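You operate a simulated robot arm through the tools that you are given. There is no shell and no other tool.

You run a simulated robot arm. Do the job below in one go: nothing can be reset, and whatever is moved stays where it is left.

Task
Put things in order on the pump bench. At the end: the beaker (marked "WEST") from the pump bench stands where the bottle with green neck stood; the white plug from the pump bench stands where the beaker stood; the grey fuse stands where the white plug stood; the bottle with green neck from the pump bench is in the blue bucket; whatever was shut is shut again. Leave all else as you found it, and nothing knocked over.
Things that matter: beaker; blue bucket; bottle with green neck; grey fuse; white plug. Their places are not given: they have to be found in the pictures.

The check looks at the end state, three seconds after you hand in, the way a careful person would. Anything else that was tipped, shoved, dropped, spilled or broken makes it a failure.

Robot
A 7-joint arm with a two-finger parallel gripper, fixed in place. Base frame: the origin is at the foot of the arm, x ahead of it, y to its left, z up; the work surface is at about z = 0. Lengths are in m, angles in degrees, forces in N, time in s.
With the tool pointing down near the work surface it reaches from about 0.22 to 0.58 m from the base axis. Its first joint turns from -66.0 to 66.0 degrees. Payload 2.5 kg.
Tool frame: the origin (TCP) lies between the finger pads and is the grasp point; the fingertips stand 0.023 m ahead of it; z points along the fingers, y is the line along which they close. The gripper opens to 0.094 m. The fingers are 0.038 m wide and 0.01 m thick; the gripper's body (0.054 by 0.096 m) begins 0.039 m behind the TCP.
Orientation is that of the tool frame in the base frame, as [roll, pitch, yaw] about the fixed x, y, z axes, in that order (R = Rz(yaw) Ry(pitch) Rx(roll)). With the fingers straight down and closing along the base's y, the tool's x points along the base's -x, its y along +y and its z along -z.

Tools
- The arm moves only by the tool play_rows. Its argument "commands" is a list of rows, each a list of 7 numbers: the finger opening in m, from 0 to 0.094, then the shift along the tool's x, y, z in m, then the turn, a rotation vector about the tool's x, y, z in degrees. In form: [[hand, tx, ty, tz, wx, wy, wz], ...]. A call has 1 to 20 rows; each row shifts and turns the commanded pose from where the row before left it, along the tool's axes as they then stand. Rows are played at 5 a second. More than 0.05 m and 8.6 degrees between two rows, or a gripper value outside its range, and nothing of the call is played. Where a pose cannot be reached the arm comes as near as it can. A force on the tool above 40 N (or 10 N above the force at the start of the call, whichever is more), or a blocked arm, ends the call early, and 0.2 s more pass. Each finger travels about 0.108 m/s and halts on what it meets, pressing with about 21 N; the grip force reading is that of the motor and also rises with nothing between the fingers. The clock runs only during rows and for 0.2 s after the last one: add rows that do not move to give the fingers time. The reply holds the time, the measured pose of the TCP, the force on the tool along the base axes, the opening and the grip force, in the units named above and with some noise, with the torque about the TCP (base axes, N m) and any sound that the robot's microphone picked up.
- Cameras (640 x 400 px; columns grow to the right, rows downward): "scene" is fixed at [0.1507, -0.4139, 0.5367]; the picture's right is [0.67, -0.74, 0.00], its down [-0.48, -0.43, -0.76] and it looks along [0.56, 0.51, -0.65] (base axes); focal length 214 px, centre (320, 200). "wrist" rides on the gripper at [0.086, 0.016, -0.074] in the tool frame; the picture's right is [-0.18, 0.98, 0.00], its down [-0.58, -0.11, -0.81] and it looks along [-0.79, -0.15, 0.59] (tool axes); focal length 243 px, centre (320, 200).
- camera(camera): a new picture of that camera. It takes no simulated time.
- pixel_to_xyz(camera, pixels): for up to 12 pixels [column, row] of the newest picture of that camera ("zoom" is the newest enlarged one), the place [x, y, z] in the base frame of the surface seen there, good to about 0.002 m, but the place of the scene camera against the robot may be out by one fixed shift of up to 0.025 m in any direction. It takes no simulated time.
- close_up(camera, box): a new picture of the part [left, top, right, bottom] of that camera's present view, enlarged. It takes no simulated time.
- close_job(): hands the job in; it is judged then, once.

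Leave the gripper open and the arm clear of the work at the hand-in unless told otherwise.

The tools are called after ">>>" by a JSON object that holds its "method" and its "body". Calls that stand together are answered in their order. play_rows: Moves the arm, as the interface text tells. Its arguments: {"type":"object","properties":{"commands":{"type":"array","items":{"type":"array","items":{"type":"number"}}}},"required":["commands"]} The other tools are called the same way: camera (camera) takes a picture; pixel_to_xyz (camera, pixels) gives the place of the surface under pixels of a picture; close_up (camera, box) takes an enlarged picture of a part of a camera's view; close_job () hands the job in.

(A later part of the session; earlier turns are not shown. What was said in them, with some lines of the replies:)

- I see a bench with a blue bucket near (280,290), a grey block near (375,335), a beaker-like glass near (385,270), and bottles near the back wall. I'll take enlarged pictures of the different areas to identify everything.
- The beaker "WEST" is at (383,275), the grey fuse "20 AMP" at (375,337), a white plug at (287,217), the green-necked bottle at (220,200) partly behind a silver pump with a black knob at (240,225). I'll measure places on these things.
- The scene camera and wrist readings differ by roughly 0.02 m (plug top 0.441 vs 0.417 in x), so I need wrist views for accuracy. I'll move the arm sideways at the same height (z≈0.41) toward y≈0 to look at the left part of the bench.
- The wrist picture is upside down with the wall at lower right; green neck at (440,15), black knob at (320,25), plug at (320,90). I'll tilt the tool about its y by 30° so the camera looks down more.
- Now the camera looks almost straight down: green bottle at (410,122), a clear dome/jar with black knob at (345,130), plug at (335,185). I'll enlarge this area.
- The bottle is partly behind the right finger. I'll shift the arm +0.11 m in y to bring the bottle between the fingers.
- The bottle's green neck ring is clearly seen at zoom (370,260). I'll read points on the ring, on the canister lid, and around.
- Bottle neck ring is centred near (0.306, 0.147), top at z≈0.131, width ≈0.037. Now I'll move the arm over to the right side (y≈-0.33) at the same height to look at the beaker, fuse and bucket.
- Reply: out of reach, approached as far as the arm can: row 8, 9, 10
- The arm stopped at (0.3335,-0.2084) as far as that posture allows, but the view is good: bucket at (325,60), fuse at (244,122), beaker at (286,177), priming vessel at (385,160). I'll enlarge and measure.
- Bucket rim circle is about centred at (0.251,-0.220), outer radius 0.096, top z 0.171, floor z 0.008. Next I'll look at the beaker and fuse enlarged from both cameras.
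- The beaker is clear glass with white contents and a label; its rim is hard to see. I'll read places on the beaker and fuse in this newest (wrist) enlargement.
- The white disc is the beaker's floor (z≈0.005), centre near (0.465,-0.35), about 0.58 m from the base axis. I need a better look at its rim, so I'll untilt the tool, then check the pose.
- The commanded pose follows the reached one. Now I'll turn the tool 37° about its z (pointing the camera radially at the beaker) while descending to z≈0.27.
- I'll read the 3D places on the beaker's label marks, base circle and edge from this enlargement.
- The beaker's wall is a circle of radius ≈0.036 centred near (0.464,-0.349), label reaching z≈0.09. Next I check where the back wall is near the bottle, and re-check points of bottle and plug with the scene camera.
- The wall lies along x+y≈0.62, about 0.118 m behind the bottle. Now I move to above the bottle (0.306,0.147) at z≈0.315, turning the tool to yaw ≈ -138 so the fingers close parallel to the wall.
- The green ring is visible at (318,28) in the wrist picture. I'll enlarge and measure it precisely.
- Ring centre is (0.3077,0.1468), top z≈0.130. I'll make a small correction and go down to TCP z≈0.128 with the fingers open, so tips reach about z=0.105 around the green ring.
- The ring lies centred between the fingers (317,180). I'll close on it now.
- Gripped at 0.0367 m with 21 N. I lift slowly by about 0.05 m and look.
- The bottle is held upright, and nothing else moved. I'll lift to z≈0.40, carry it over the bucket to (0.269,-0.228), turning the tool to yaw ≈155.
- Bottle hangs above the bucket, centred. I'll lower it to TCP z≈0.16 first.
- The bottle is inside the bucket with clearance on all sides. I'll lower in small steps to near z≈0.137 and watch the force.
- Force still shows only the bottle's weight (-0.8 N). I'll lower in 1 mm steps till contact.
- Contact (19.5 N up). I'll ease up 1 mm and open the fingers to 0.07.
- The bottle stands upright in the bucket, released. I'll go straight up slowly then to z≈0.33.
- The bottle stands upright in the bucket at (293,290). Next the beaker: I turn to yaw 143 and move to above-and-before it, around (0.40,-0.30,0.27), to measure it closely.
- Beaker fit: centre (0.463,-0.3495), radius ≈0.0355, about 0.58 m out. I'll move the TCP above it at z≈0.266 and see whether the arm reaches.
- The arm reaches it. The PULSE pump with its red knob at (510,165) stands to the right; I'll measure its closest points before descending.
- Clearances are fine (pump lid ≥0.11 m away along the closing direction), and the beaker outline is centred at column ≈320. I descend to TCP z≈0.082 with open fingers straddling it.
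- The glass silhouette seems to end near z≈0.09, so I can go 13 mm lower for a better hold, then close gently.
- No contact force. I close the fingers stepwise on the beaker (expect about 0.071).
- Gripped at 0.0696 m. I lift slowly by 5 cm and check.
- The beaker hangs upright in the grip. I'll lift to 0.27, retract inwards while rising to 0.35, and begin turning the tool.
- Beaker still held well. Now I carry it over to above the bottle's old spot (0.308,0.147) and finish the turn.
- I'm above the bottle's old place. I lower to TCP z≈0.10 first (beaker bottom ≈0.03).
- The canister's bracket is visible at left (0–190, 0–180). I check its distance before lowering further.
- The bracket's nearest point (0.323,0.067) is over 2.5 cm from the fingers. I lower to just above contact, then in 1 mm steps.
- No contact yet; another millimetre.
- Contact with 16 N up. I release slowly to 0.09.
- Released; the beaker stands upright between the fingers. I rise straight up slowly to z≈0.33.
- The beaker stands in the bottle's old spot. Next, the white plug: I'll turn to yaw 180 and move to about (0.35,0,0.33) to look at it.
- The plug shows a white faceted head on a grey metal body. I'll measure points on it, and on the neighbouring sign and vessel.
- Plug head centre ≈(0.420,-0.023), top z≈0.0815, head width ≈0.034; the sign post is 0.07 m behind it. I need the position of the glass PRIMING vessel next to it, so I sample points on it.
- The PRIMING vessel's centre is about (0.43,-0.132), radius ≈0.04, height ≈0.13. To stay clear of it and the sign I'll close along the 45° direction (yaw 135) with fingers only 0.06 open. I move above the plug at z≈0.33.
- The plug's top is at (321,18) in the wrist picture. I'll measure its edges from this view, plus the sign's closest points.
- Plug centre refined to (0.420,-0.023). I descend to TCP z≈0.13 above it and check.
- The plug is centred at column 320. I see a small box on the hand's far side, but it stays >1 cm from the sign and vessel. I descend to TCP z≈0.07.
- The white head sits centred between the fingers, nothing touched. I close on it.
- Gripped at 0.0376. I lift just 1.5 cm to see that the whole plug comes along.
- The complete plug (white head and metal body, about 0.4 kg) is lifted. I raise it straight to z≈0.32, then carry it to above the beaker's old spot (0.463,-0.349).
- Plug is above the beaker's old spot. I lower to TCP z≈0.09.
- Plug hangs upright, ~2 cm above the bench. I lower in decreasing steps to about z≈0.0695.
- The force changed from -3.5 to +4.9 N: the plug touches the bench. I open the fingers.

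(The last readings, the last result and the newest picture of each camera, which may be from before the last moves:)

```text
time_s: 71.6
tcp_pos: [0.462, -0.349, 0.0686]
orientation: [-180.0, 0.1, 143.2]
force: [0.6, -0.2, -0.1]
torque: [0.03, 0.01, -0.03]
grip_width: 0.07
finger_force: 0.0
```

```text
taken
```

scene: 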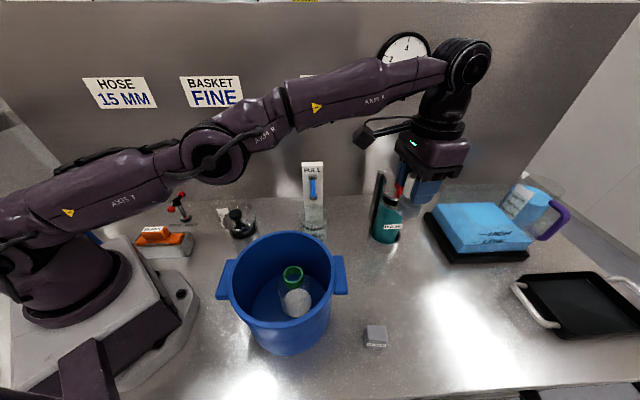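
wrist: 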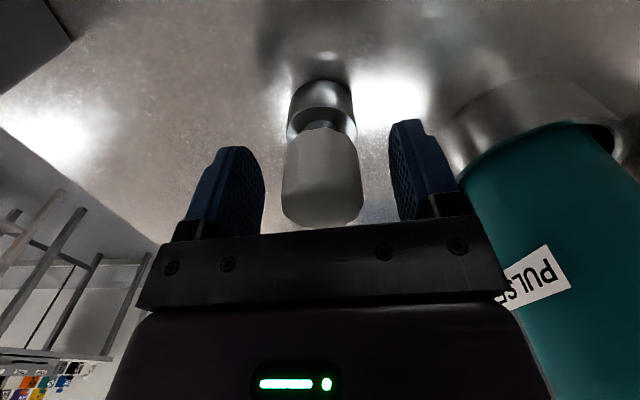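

The plug stands free. I rise straight up to z≈0.27.

>>> {"method": "play_rows", "body": {"commands": [[0.07, 0, 0, -0.01, 0, 0, 0], [0.07, 0, 0, -0.02, 0, 0, 0], [0.07, 0, 0, -0.04, 0, 0, 0], [0.07, 0, 0, -0.045, 0, 0, 0], [0.08, 0, 0, -0.045, 0, 0, 0], [0.094, 0, 0, -0.045, 0, 0, 0], [0.094, 0, 0, 0, 0, 0, 0]]}}

>>> {"method": "camera", "body": {"camera": "wrist"}}

>>> {"method": "camera", "body": {"camera": "scene"}}

```text
time_s: 73.2
tcp_pos: [0.4591, -0.3517, 0.2752]
orientation: [-180.0, 0.0, 143.0]
force: [-1.1, 0.3, 0.0]
torque: [-0.01, -0.02, 0.0]
grip_width: 0.094
finger_force: 0.0
```

```text
taken
```

wrist: 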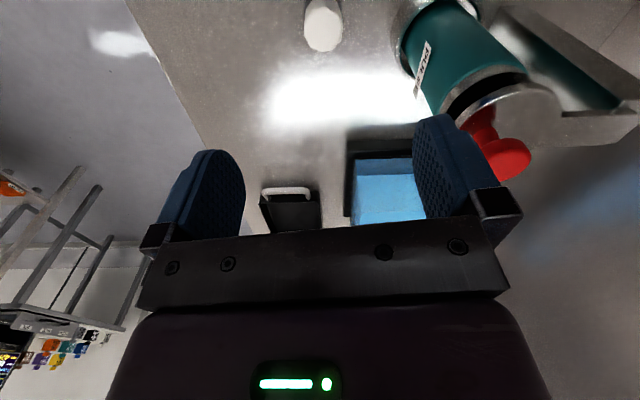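

```text
taken
```

scene: 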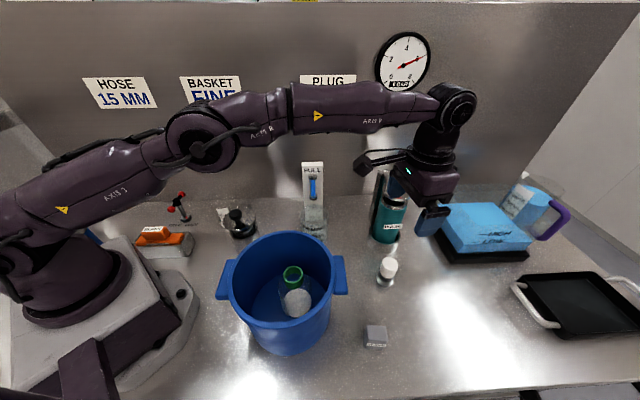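

The plug stands where the beaker stood. Next is the fuse, near (0.32,-0.405). With yaw 135 the camera box would come close to the bucket, so I'll test whether yaw 225 is reachable: I move to (0.33,-0.36,0.315) and turn there.

>>> {"method": "play_rows", "body": {"commands": [[0.094, 0.0246, -0.021, -0.01, 0, 0, 0], [0.094, 0.0246, -0.021, -0.01, 0, 0, 0], [0.094, 0.0246, -0.021, -0.01, 0, 0, 0], [0.094, 0.0246, -0.021, -0.01, 0, 0, 0], [0.094, 0, 0, 0, 0, 0, -8.2], [0.094, 0, 0, 0, 0, 0, -8.2], [0.094, 0, 0, 0, 0, 0, -8.2], [0.094, 0, 0, 0, 0, 0, -8.2], [0.094, 0, 0, 0, 0, 0, -8.2], [0.094, 0, 0, 0, 0, 0, -8.2], [0.094, 0, 0, 0, 0, 0, -8.2], [0.094, 0, 0, 0, 0, 0, -8.2], [0.094, 0, 0, 0, 0, 0, -8.2], [0.094, 0, 0, 0, 0, 0, -8.2], [0.094, 0, 0, 0, 0, 0, 0], [0.094, 0, 0, 0, 0, 0, 0]]}}

>>> {"method": "camera", "body": {"camera": "wrist"}}

>>> {"method": "camera", "body": {"camera": "scene"}}

```text
time_s: 76.6
tcp_pos: [0.3345, -0.3575, 0.3137]
orientation: [179.9, 0.0, -134.9]
force: [0.4, 0.3, 0.0]
torque: [-0.02, -0.01, 0.01]
grip_width: 0.0941
finger_force: 0.0
```

```text
taken
```

wrist: 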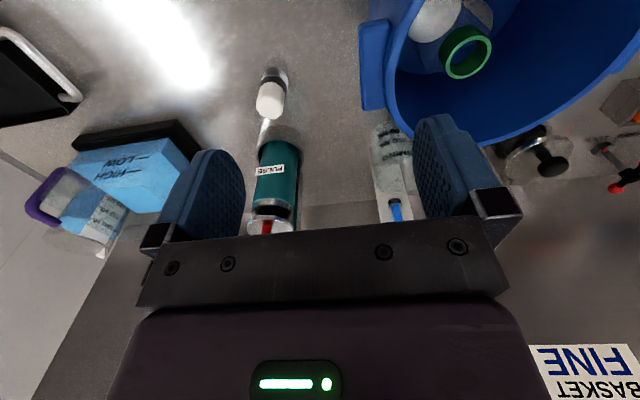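

```text
taken
```

scene: 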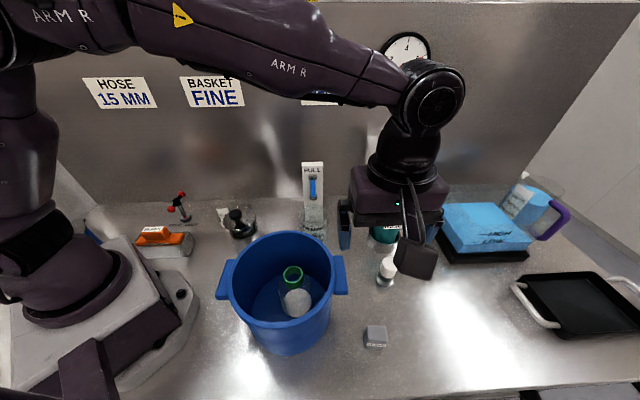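

Yaw 225 is reachable. I back off along tool x by 0.099 m so the fuse comes into the wrist view.

>>> {"method": "play_rows", "body": {"commands": [[0.094, 0.033, 0, 0, 0, 0, 0], [0.094, 0.033, 0, 0, 0, 0, 0], [0.094, 0.033, 0, 0, 0, 0, 0], [0.094, 0, 0, 0, 0, 0, 0], [0.094, 0, 0, 0, 0, 0, 0]]}}

>>> {"method": "camera", "body": {"camera": "wrist"}}

>>> {"method": "close_up", "body": {"camera": "wrist", "box": [240, 0, 400, 100]}}

```text
time_s: 77.8
tcp_pos: [0.2648, -0.4279, 0.314]
orientation: [-180.0, 0.0, -135.0]
force: [0.6, -0.6, 0.0]
torque: [0.0, -0.02, 0.03]
grip_width: 0.094
finger_force: 0.2
```

```text
taken
```

wrist: 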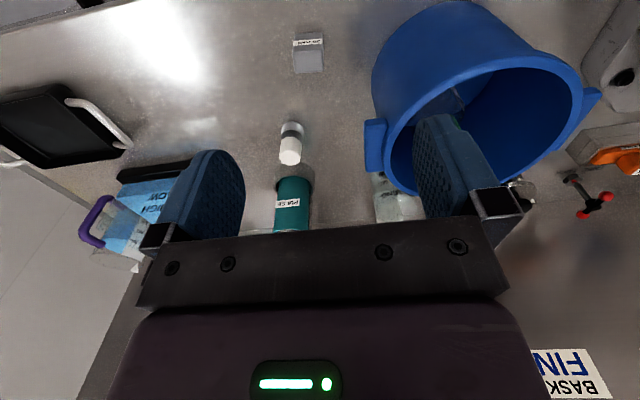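

```text
4.00 times, centred on (320, 50) of wrist
```

zoom: 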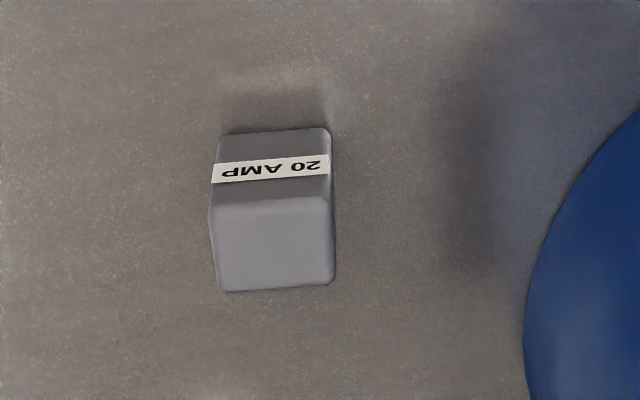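

The fuse is nicely visible at (307,55), nearly aligned with the view. I measure its top corners and faces.

>>> {"method": "pixel_to_xyz", "body": {"camera": "zoom", "pixels": [[216, 212], [325, 204], [330, 278], [228, 285], [273, 245], [270, 205], [270, 190], [270, 140], [220, 245], [330, 240], [325, 140], [230, 140]]}}

```text
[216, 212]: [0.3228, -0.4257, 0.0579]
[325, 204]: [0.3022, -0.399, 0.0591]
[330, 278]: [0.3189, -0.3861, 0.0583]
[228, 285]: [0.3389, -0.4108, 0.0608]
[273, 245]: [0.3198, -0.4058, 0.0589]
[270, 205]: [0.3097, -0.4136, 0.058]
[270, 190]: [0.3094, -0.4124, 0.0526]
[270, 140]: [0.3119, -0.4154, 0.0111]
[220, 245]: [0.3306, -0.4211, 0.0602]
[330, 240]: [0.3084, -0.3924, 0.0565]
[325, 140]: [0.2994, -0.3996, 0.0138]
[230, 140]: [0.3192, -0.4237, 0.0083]
```

Fuse: centre (0.3207,-0.4054), top z≈0.060, about 0.037 × 0.026, turned so its long side is along (-0.61,0.79). I set yaw 217.7, fingers 0.06 open, and move above it, then down to z≈0.13.

>>> {"method": "play_rows", "body": {"commands": [[0.08, 0, 0, 0, 0, 0, 7.3], [0.06, -0.027, -0.0082, 0, 0, 0, 0], [0.06, -0.027, -0.0082, 0, 0, 0, 0], [0.06, 0, 0, 0.04, 0, 0, 0], [0.06, 0, 0, 0.04, 0, 0, 0], [0.06, 0, 0, 0.04, 0, 0, 0], [0.06, 0, 0, 0.04, 0, 0, 0], [0.06, 0, 0, 0.024, 0, 0, 0], [0.06, 0, 0, 0, 0, 0, 0], [0.06, 0, 0, 0, 0, 0, 0]]}}

>>> {"method": "camera", "body": {"camera": "wrist"}}

>>> {"method": "camera", "body": {"camera": "scene"}}

```text
time_s: 80.0
tcp_pos: [0.3177, -0.4068, 0.1281]
orientation: [179.9, 0.0, -142.4]
force: [0.2, -0.3, -0.1]
torque: [0.0, 0.0, -0.04]
grip_width: 0.0602
finger_force: 0.1
```

```text
taken
```

wrist: 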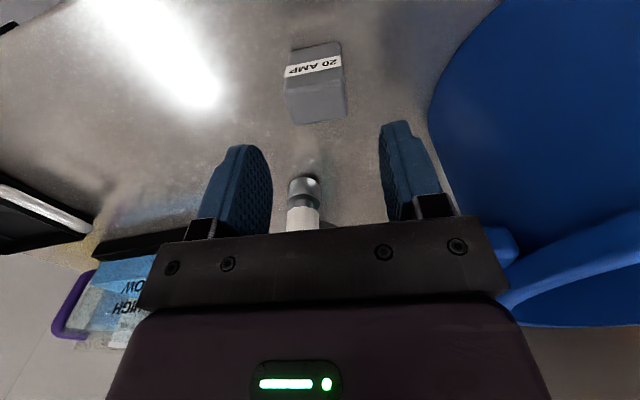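

```text
taken
```

scene: 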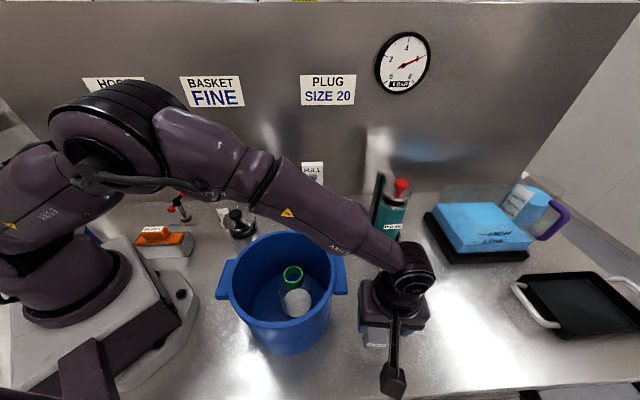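

The fuse lies between the fingers at (317,95), seemingly a few degrees rotated. I measure its top corners from this nearer view.

>>> {"method": "close_up", "body": {"camera": "wrist", "box": [270, 30, 370, 135]}}

```text
3.81 times, centred on (320, 82) of wrist
```

zoom: 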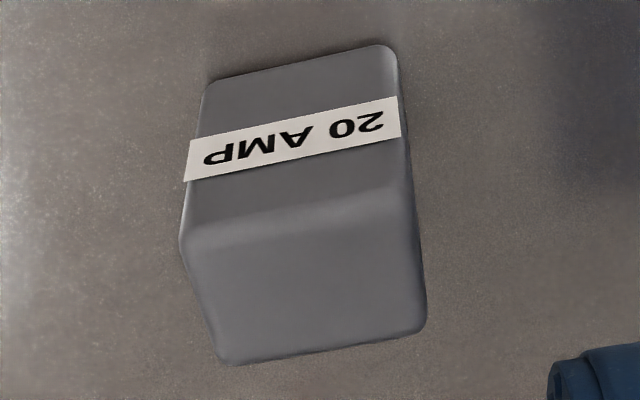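

>>> {"method": "pixel_to_xyz", "body": {"camera": "zoom", "pixels": [[192, 238], [405, 205], [420, 325], [225, 355], [310, 285], [205, 185], [395, 150], [210, 90], [385, 55], [300, 345], [300, 230], [415, 260]]}}

```text
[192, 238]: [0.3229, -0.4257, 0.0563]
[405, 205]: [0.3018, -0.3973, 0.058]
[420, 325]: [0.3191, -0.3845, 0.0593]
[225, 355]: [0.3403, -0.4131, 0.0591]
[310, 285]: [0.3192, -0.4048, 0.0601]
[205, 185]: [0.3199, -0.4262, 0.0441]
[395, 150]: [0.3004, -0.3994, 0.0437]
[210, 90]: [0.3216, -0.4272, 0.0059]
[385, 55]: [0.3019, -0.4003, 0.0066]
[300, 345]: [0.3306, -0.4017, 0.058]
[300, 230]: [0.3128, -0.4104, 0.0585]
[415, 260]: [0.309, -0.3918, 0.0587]
```

Long axis at 126.3°, centre (0.321,-0.4052): my pose is right within a millimetre, needing 1.3° more turn. I descend to TCP z≈0.05.

>>> {"method": "play_rows", "body": {"commands": [[0.06, 0, 0, 0.02, 0, 0, 1.3], [0.06, 0, 0, 0.02, 0, 0, 0], [0.06, 0, 0, 0.02, 0, 0, 0], [0.06, 0, 0, 0.012, 0, 0, 0], [0.06, 0, 0, 0.006, 0, 0, 0], [0.06, 0, 0, 0, 0, 0, 0]]}}

>>> {"method": "camera", "body": {"camera": "wrist"}}

```text
time_s: 81.4
tcp_pos: [0.316, -0.4086, 0.0517]
orientation: [179.9, 0.0, -143.5]
force: [0.9, -0.3, 0.1]
torque: [0.02, 0.03, -0.02]
grip_width: 0.0604
finger_force: 0.1
```

```text
taken
```

wrist: 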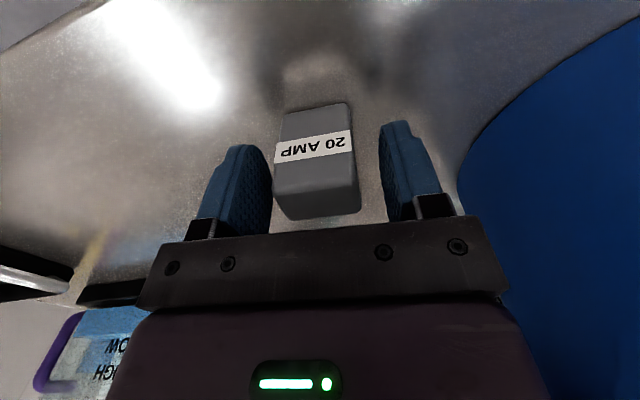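

The fuse is between the fingers. I close slowly.

>>> {"method": "play_rows", "body": {"commands": [[0.054, 0, 0, 0, 0, 0, 0], [0.048, 0, 0, 0, 0, 0, 0], [0.043, 0, 0, 0, 0, 0, 0], [0.038, 0, 0, 0, 0, 0, 0], [0.03, 0, 0, 0, 0, 0, 0], [0.03, 0, 0, 0, 0, 0, 0]]}}

>>> {"method": "camera", "body": {"camera": "wrist"}}

```text
time_s: 82.8
tcp_pos: [0.3172, -0.4086, 0.0508]
orientation: [180.0, 0.0, -143.6]
force: [-0.4, 0.4, 0.9]
torque: [-0.02, 0.0, -0.01]
grip_width: 0.0393
finger_force: 20.9
```

```text
taken
```

wrist: 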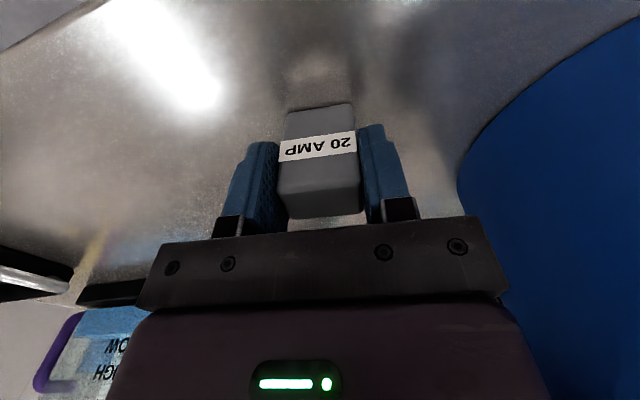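

Gripped at 0.0393. I lift 3 cm and check it comes along upright.

>>> {"method": "play_rows", "body": {"commands": [[0.03, 0, 0, -0.005, 0, 0, 0], [0.03, 0, 0, -0.01, 0, 0, 0], [0.03, 0, 0, -0.015, 0, 0, 0], [0.03, 0, 0, 0, 0, 0, 0]]}}

>>> {"method": "camera", "body": {"camera": "wrist"}}

```text
time_s: 83.8
tcp_pos: [0.3155, -0.4077, 0.0818]
orientation: [-180.0, 0.0, -143.6]
force: [0.1, -0.4, -1.1]
torque: [-0.01, 0.02, 0.02]
grip_width: 0.0393
finger_force: 21.0
```

```text
taken
```

wrist: 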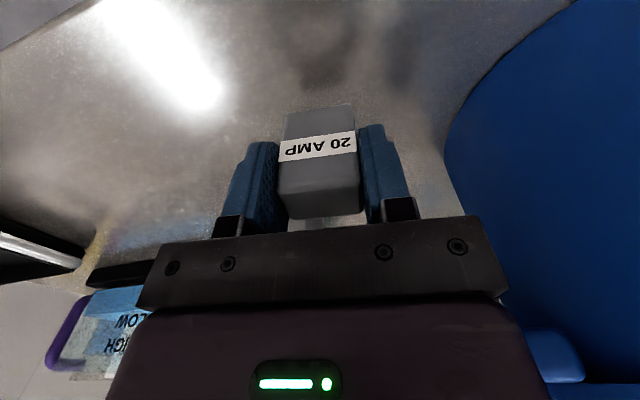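

Fuse is held upright. I lift to z≈0.33, turning halfway (yaw ≈176) once clear of the bucket.

>>> {"method": "play_rows", "body": {"commands": [[0.03, 0, 0, -0.0355, 0, 0, 0], [0.03, 0, 0, -0.0355, 0, 0, 0], [0.03, 0, 0, -0.0355, 0, 0, 0], [0.03, 0, 0, -0.0355, 0, 0, 0], [0.03, 0, 0, -0.0355, 0, 0, 8.14], [0.03, 0, 0, -0.0355, 0, 0, 8.14], [0.03, 0, 0, -0.0355, 0, 0, 8.14], [0.03, 0, 0, 0, 0, 0, 8.14], [0.03, 0, 0, 0, 0, 0, 8.14], [0.03, 0, 0, 0, 0, 0, 0], [0.03, 0, 0, 0, 0, 0, 0]]}}

```text
time_s: 86.2
tcp_pos: [0.3155, -0.4073, 0.3297]
orientation: [180.0, 0.0, 175.8]
force: [0.4, -0.1, -1.1]
torque: [-0.02, -0.05, 0.02]
grip_width: 0.0396
finger_force: 21.1
```

Pose as intended. Now I translate to above the plug's old spot and finish turning to yaw 135.

>>> {"method": "play_rows", "body": {"commands": [[0.03, -0.0035, 0.0198, 0, 0, 0, 0], [0.03, -0.00708, 0.03952, 0, 0, 0, 0], [0.03, -0.00708, 0.03952, 0, 0, 0, 0], [0.03, -0.00708, 0.03952, 0, 0, 0, 0], [0.03, -0.00708, 0.03952, 0, 0, 0, 0], [0.03, -0.00708, 0.03952, 0, 0, 0, 0], [0.03, -0.00708, 0.03952, 0, 0, 0, 0], [0.03, -0.00708, 0.03952, 0, 0, 0, 0], [0.03, -0.00708, 0.03952, 0, 0, 0, 0], [0.03, -0.00708, 0.03952, 0, 0, 0, 0], [0.03, -0.0035, 0.0198, 0, 0, 0, 8.14], [0.03, 0, 0, 0, 0, 0, 8.14], [0.03, 0, 0, 0, 0, 0, 8.14], [0.03, 0, 0, 0, 0, 0, 8.14], [0.03, 0, 0, 0, 0, 0, 8.14], [0.03, 0, 0, 0, 0, 0, 0], [0.03, 0, 0, 0, 0, 0, 0]]}}

>>> {"method": "camera", "body": {"camera": "wrist"}}

>>> {"method": "camera", "body": {"camera": "scene"}}

```text
time_s: 89.8
tcp_pos: [0.4165, -0.0183, 0.3294]
orientation: [180.0, 0.0, 135.0]
force: [-0.3, -0.7, -1.2]
torque: [-0.01, -0.03, 0.03]
grip_width: 0.0396
finger_force: 21.1
```

```text
taken
```

wrist: 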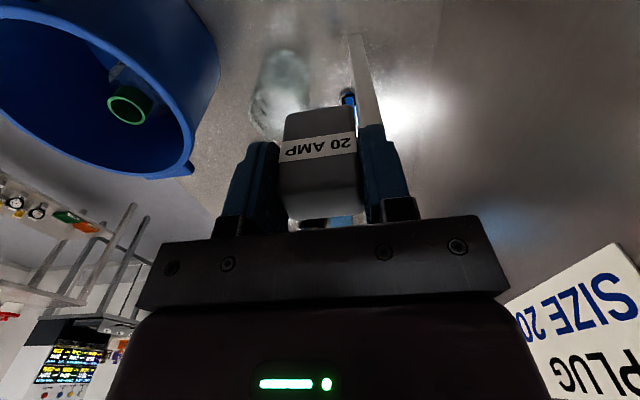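

```text
taken
```

scene: 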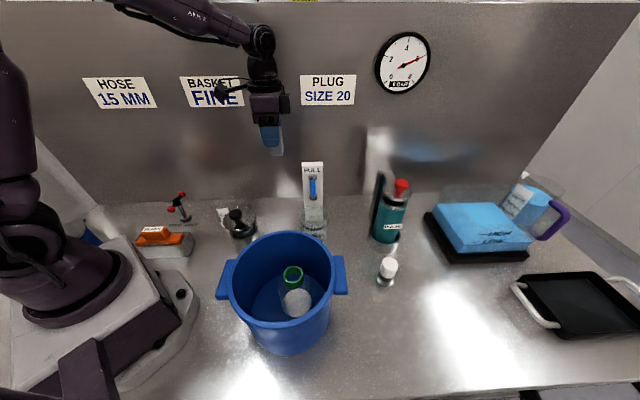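

I'm above the plug's old spot with the fuse. I lower to TCP z≈0.08 along the same path as before.

>>> {"method": "play_rows", "body": {"commands": [[0.03, 0, 0, 0.03, 0, 0, 0], [0.03, 0, 0, 0.04, 0, 0, 0], [0.03, 0, 0, 0.04, 0, 0, 0], [0.03, 0, 0, 0.04, 0, 0, 0], [0.03, 0, 0, 0.04, 0, 0, 0], [0.03, 0, 0, 0.03, 0, 0, 0], [0.03, 0, 0, 0.02, 0, 0, 0], [0.03, 0, 0, 0.01, 0, 0, 0], [0.03, 0, 0, 0, 0, 0, 0]]}}

>>> {"method": "camera", "body": {"camera": "wrist"}}

>>> {"method": "close_up", "body": {"camera": "scene", "box": [220, 130, 350, 250]}}

```text
time_s: 91.8
tcp_pos: [0.4162, -0.0213, 0.0783]
orientation: [180.0, 0.0, 135.1]
force: [0.2, 0.1, 0.0]
torque: [0.02, 0.03, 0.02]
grip_width: 0.0395
finger_force: 21.5
```

```text
taken
```

wrist: 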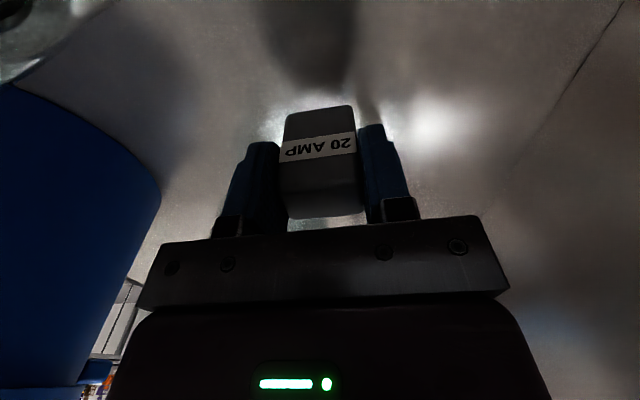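

```text
3.33 times, centred on (285, 190) of scene
```

zoom: 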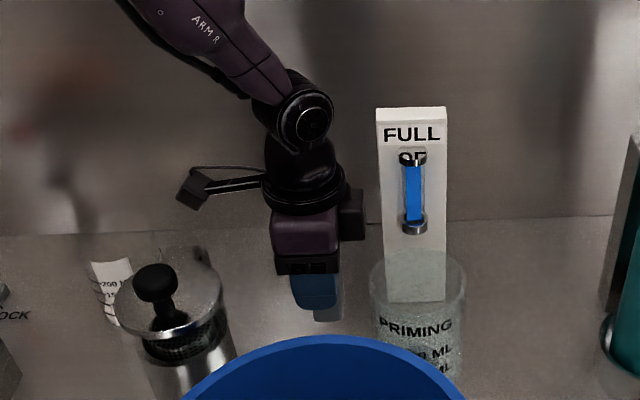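

Clear all around. I lower to near contact and watch the force.

>>> {"method": "play_rows", "body": {"commands": [[0.03, 0, 0, 0.01, 0, 0, 0], [0.03, 0, 0, 0.008, 0, 0, 0], [0.03, 0, 0, 0.005, 0, 0, 0], [0.03, 0, 0, 0.002, 0, 0, 0], [0.03, 0, 0, 0, 0, 0, 0]]}}

>>> {"method": "close_up", "body": {"camera": "scene", "box": [220, 130, 350, 250]}}

```text
time_s: 93.0
tcp_pos: [0.4161, -0.0196, 0.0555]
orientation: [180.0, 0.0, 135.1]
force: [-0.1, 1.0, 0.0]
torque: [-0.01, 0.03, 0.0]
grip_width: 0.0394
finger_force: 20.9
```

```text
3.33 times, centred on (285, 190) of scene
```

zoom: 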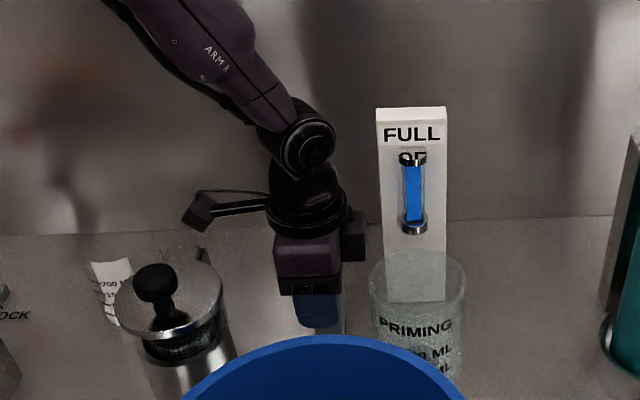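

About 4–5 mm to go. I go down in 1 mm steps.

>>> {"method": "play_rows", "body": {"commands": [[0.03, 0, 0, 0.001, 0, 0, 0], [0.03, 0, 0, 0.001, 0, 0, 0], [0.03, 0, 0, 0.001, 0, 0, 0], [0.03, 0, 0, 0.0007, 0, 0, 0], [0.03, 0, 0, 0, 0, 0, 0]]}}

```text
time_s: 94.2
tcp_pos: [0.4168, -0.0193, 0.0521]
orientation: [179.9, 0.0, 135.1]
force: [-2.0, -0.6, 6.5]
torque: [-0.03, 0.05, -0.01]
grip_width: 0.0398
finger_force: 21.0
```

Contact (6.5 N up). I open the fingers gradually to 0.06.

>>> {"method": "play_rows", "body": {"commands": [[0.036, 0, 0, 0, 0, 0, 0], [0.042, 0, 0, 0, 0, 0, 0], [0.05, 0, 0, 0, 0, 0, 0], [0.06, 0, 0, 0, 0, 0, 0], [0.06, 0, 0, 0, 0, 0, 0]]}}

>>> {"method": "camera", "body": {"camera": "wrist"}}

```text
time_s: 95.4
tcp_pos: [0.4157, -0.0195, 0.0518]
orientation: [180.0, -0.1, 135.0]
force: [-0.7, -0.9, 0.0]
torque: [-0.02, 0.02, 0.0]
grip_width: 0.0599
finger_force: 0.0
```

```text
taken
```

wrist: 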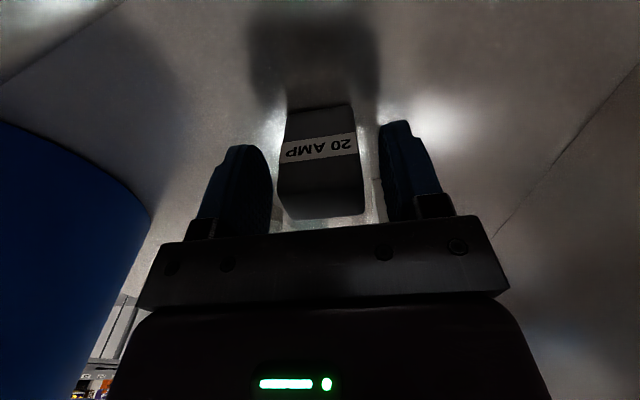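

The fuse stands free between the open fingers. I rise straight up slowly to z≈0.33.

>>> {"method": "play_rows", "body": {"commands": [[0.06, 0, 0, -0.01, 0, 0, 0], [0.06, 0, 0, -0.02, 0, 0, 0], [0.06, 0, 0, -0.03, 0, 0, 0], [0.06, 0, 0, -0.04, 0, 0, 0], [0.06, 0, 0, -0.045, 0, 0, 0], [0.06, 0, 0, -0.045, 0, 0, 0], [0.06, 0, 0, -0.045, 0, 0, 0], [0.06, 0, 0, -0.045, 0, 0, 0], [0.094, 0, 0, 0, 0, 0, 0], [0.094, 0, 0, 0, 0, 0, 0]]}}

>>> {"method": "camera", "body": {"camera": "wrist"}}

>>> {"method": "camera", "body": {"camera": "scene"}}

```text
time_s: 97.6
tcp_pos: [0.4149, -0.0184, 0.3312]
orientation: [180.0, 0.0, 135.1]
force: [0.8, -0.1, 0.8]
torque: [0.02, 0.02, 0.03]
grip_width: 0.0939
finger_force: 0.0
```

```text
taken
```

wrist: 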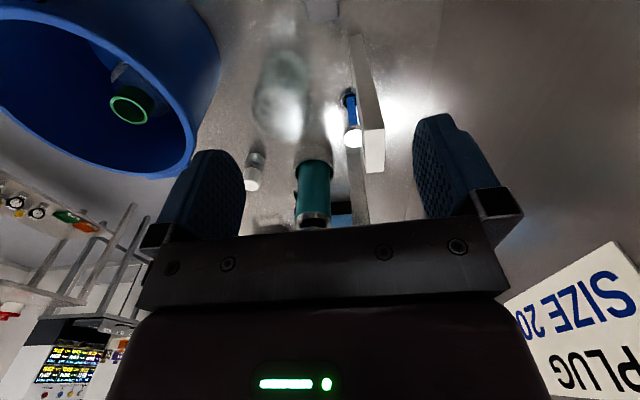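

```text
taken
```

scene: 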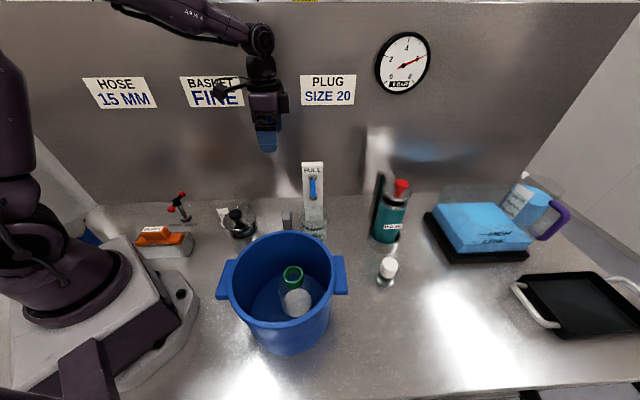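

The fuse stands where the plug stood. I enlarge all regions to verify nothing else changed.

>>> {"method": "close_up", "body": {"camera": "scene", "box": [130, 150, 350, 290]}}

>>> {"method": "close_up", "body": {"camera": "scene", "box": [340, 150, 560, 290]}}

>>> {"method": "pixel_to_xyz", "body": {"camera": "scene", "pixels": [[287, 212], [287, 222], [390, 265], [388, 280], [222, 215], [224, 225], [312, 165], [293, 272], [314, 228], [375, 335]]}}

```text
2.86 times, centred on (240, 220) of scene
```

zoom: 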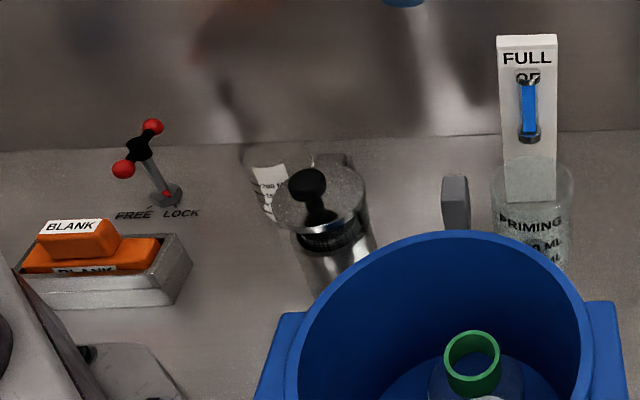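

```text
2.86 times, centred on (450, 220) of scene
```

zoom: 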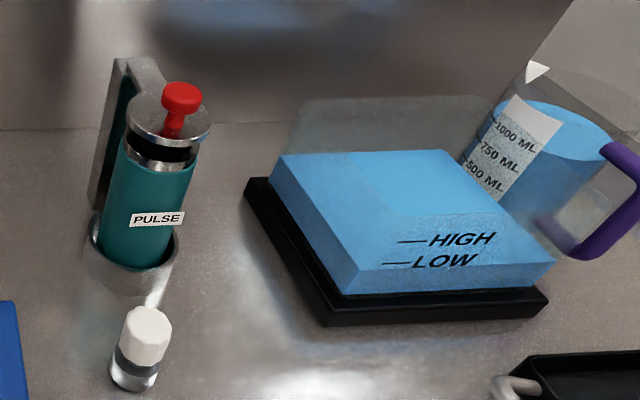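

```text
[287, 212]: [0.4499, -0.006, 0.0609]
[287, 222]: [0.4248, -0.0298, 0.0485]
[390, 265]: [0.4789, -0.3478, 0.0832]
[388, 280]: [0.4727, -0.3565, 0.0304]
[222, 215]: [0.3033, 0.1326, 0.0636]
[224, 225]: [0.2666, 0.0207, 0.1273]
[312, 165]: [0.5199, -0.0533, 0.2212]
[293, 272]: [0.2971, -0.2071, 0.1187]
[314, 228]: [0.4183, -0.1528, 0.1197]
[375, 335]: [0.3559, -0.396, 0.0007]
```

Everything seems in place; the "P" of PRIMING looks slightly different, so I zoom on the vessel to be sure it did not move.

>>> {"method": "close_up", "body": {"camera": "scene", "box": [270, 190, 350, 250]}}

>>> {"method": "close_up", "body": {"camera": "scene", "box": [195, 170, 265, 245]}}

```text
6.67 times, centred on (310, 220) of scene
```

zoom: 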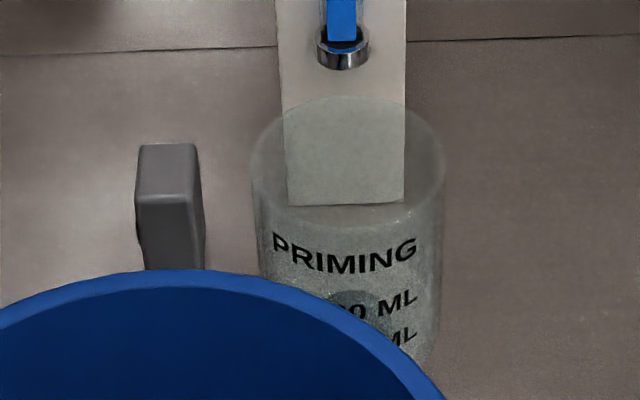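

```text
5.33 times, centred on (230, 208) of scene
```

zoom: 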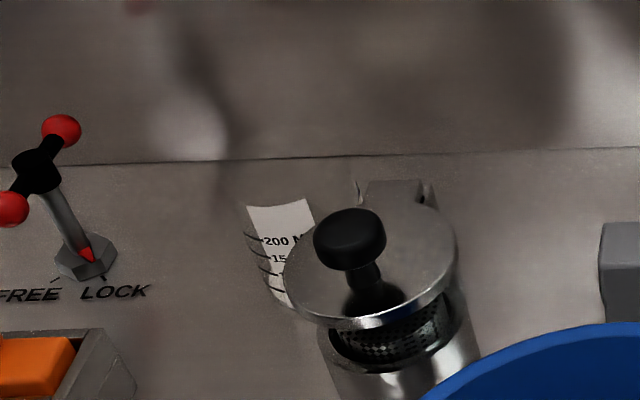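

Vessel, canister and lever are at the same pixels as before. I check the fuse's centre, then move the arm to a clear raised pose over the free area.

>>> {"method": "pixel_to_xyz", "body": {"camera": "scene", "pixels": [[287, 215], [285, 213], [290, 217], [387, 262], [384, 265], [391, 265]]}}

>>> {"method": "play_rows", "body": {"commands": [[0.094, 0.02, 0, -0.03, 0, 0, -7.5], [0.094, 0.02, 0, -0.03, 0, 0, -7.5], [0.094, 0.02, 0, -0.02, 0, 0, -7.5], [0.094, 0.02, 0, 0, 0, 0, -7.5], [0.094, 0.02, 0, 0, 0, 0, -7.5], [0.094, 0.02, 0, 0, 0, 0, -7.5], [0.094, 0, 0, 0, 0, 0, 0], [0.094, 0, 0, 0, 0, 0, 0]]}}

>>> {"method": "camera", "body": {"camera": "wrist"}}

```text
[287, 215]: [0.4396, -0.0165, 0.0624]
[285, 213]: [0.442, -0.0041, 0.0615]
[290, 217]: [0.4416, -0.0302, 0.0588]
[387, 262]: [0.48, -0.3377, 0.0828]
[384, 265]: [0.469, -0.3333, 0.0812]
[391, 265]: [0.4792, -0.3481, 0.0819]
```

```text
time_s: 99.4
tcp_pos: [0.3105, 0.0339, 0.4116]
orientation: [-180.0, 0.0, -179.9]
force: [0.3, 0.4, 0.0]
torque: [0.01, -0.01, -0.01]
grip_width: 0.094
finger_force: 0.0
```

```text
taken
```

wrist: 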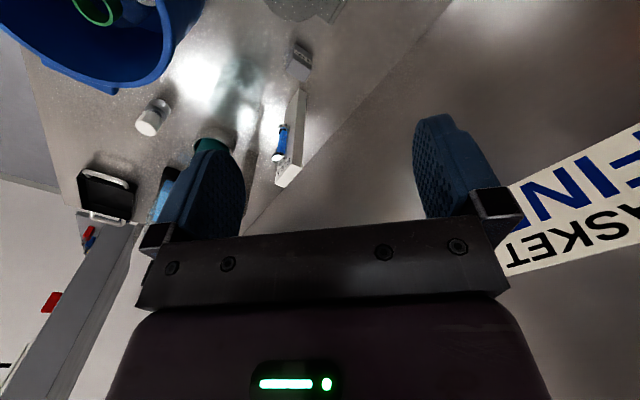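

The fuse centre (after the camera shift) is ≈(0.4226,-0.0225) and the plug ≈(0.460,-0.348): both match the wanted spots. I take one last scene picture with the arm up and clear.

>>> {"method": "camera", "body": {"camera": "scene"}}

>>> {"method": "pixel_to_xyz", "body": {"camera": "wrist", "pixels": [[299, 62], [153, 120], [299, 50]]}}

```text
taken
```

scene: 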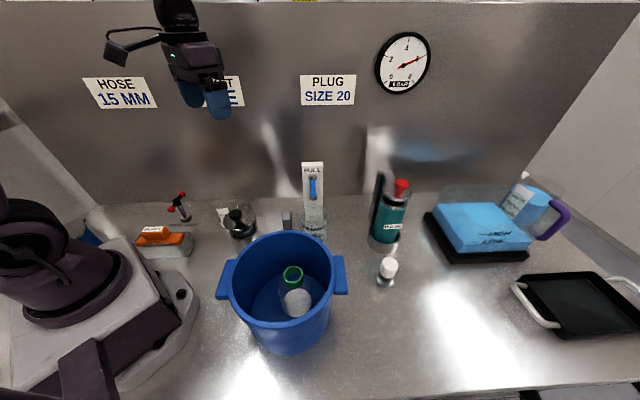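

```text
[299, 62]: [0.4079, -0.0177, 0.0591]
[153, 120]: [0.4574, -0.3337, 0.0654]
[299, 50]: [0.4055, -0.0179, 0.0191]
```

All four items are in place: the bottle is upright in the bucket, the beaker is in the bottle's spot, the plug in the beaker's spot, and the fuse in the plug's spot. Nothing was opened, so nothing needed shutting. Nothing else was disturbed, the gripper is open and the arm is clear. Handing in.

>>> {"method": "close_job", "body": {}}

```text
The job is handed in.
```

I finished the job and handed it in. All four items were standing upright in their new places. I haven't seen a verdict from the check.

| Item | Where it is now | How it was checked |
|---|---|---|
| Bottle with green neck | In the blue bucket | Seen upright in the last scene picture |
| Beaker "WEST" | Where the bottle stood | Set down at about (0.308, 0.147), and the bottle's neck was measured at (0.308, 0.147) |
| White plug | Where the beaker stood | Measured at about (0.460, -0.348); the beaker was at (0.463, -0.349) |
| Grey fuse | Where the white plug stood | Measured at about (0.423, -0.023); the plug was at (0.420, -0.023) |

- **Fuse direction:** I set the fuse down turned about 80° from how it first stood, because that kept the gripper clear of the sign and the glass vessel marked "PRIMING". The task gave no direction for it.
- **Shut things:** I opened nothing, so there was nothing to shut again.
- **Everything else:** The "PRIMING" vessel, canister and lever showed at the same pixels as before. The pump and the rest looked unchanged.
- **Arm:** At hand-in the gripper was open and the arm was raised clear of the bench.
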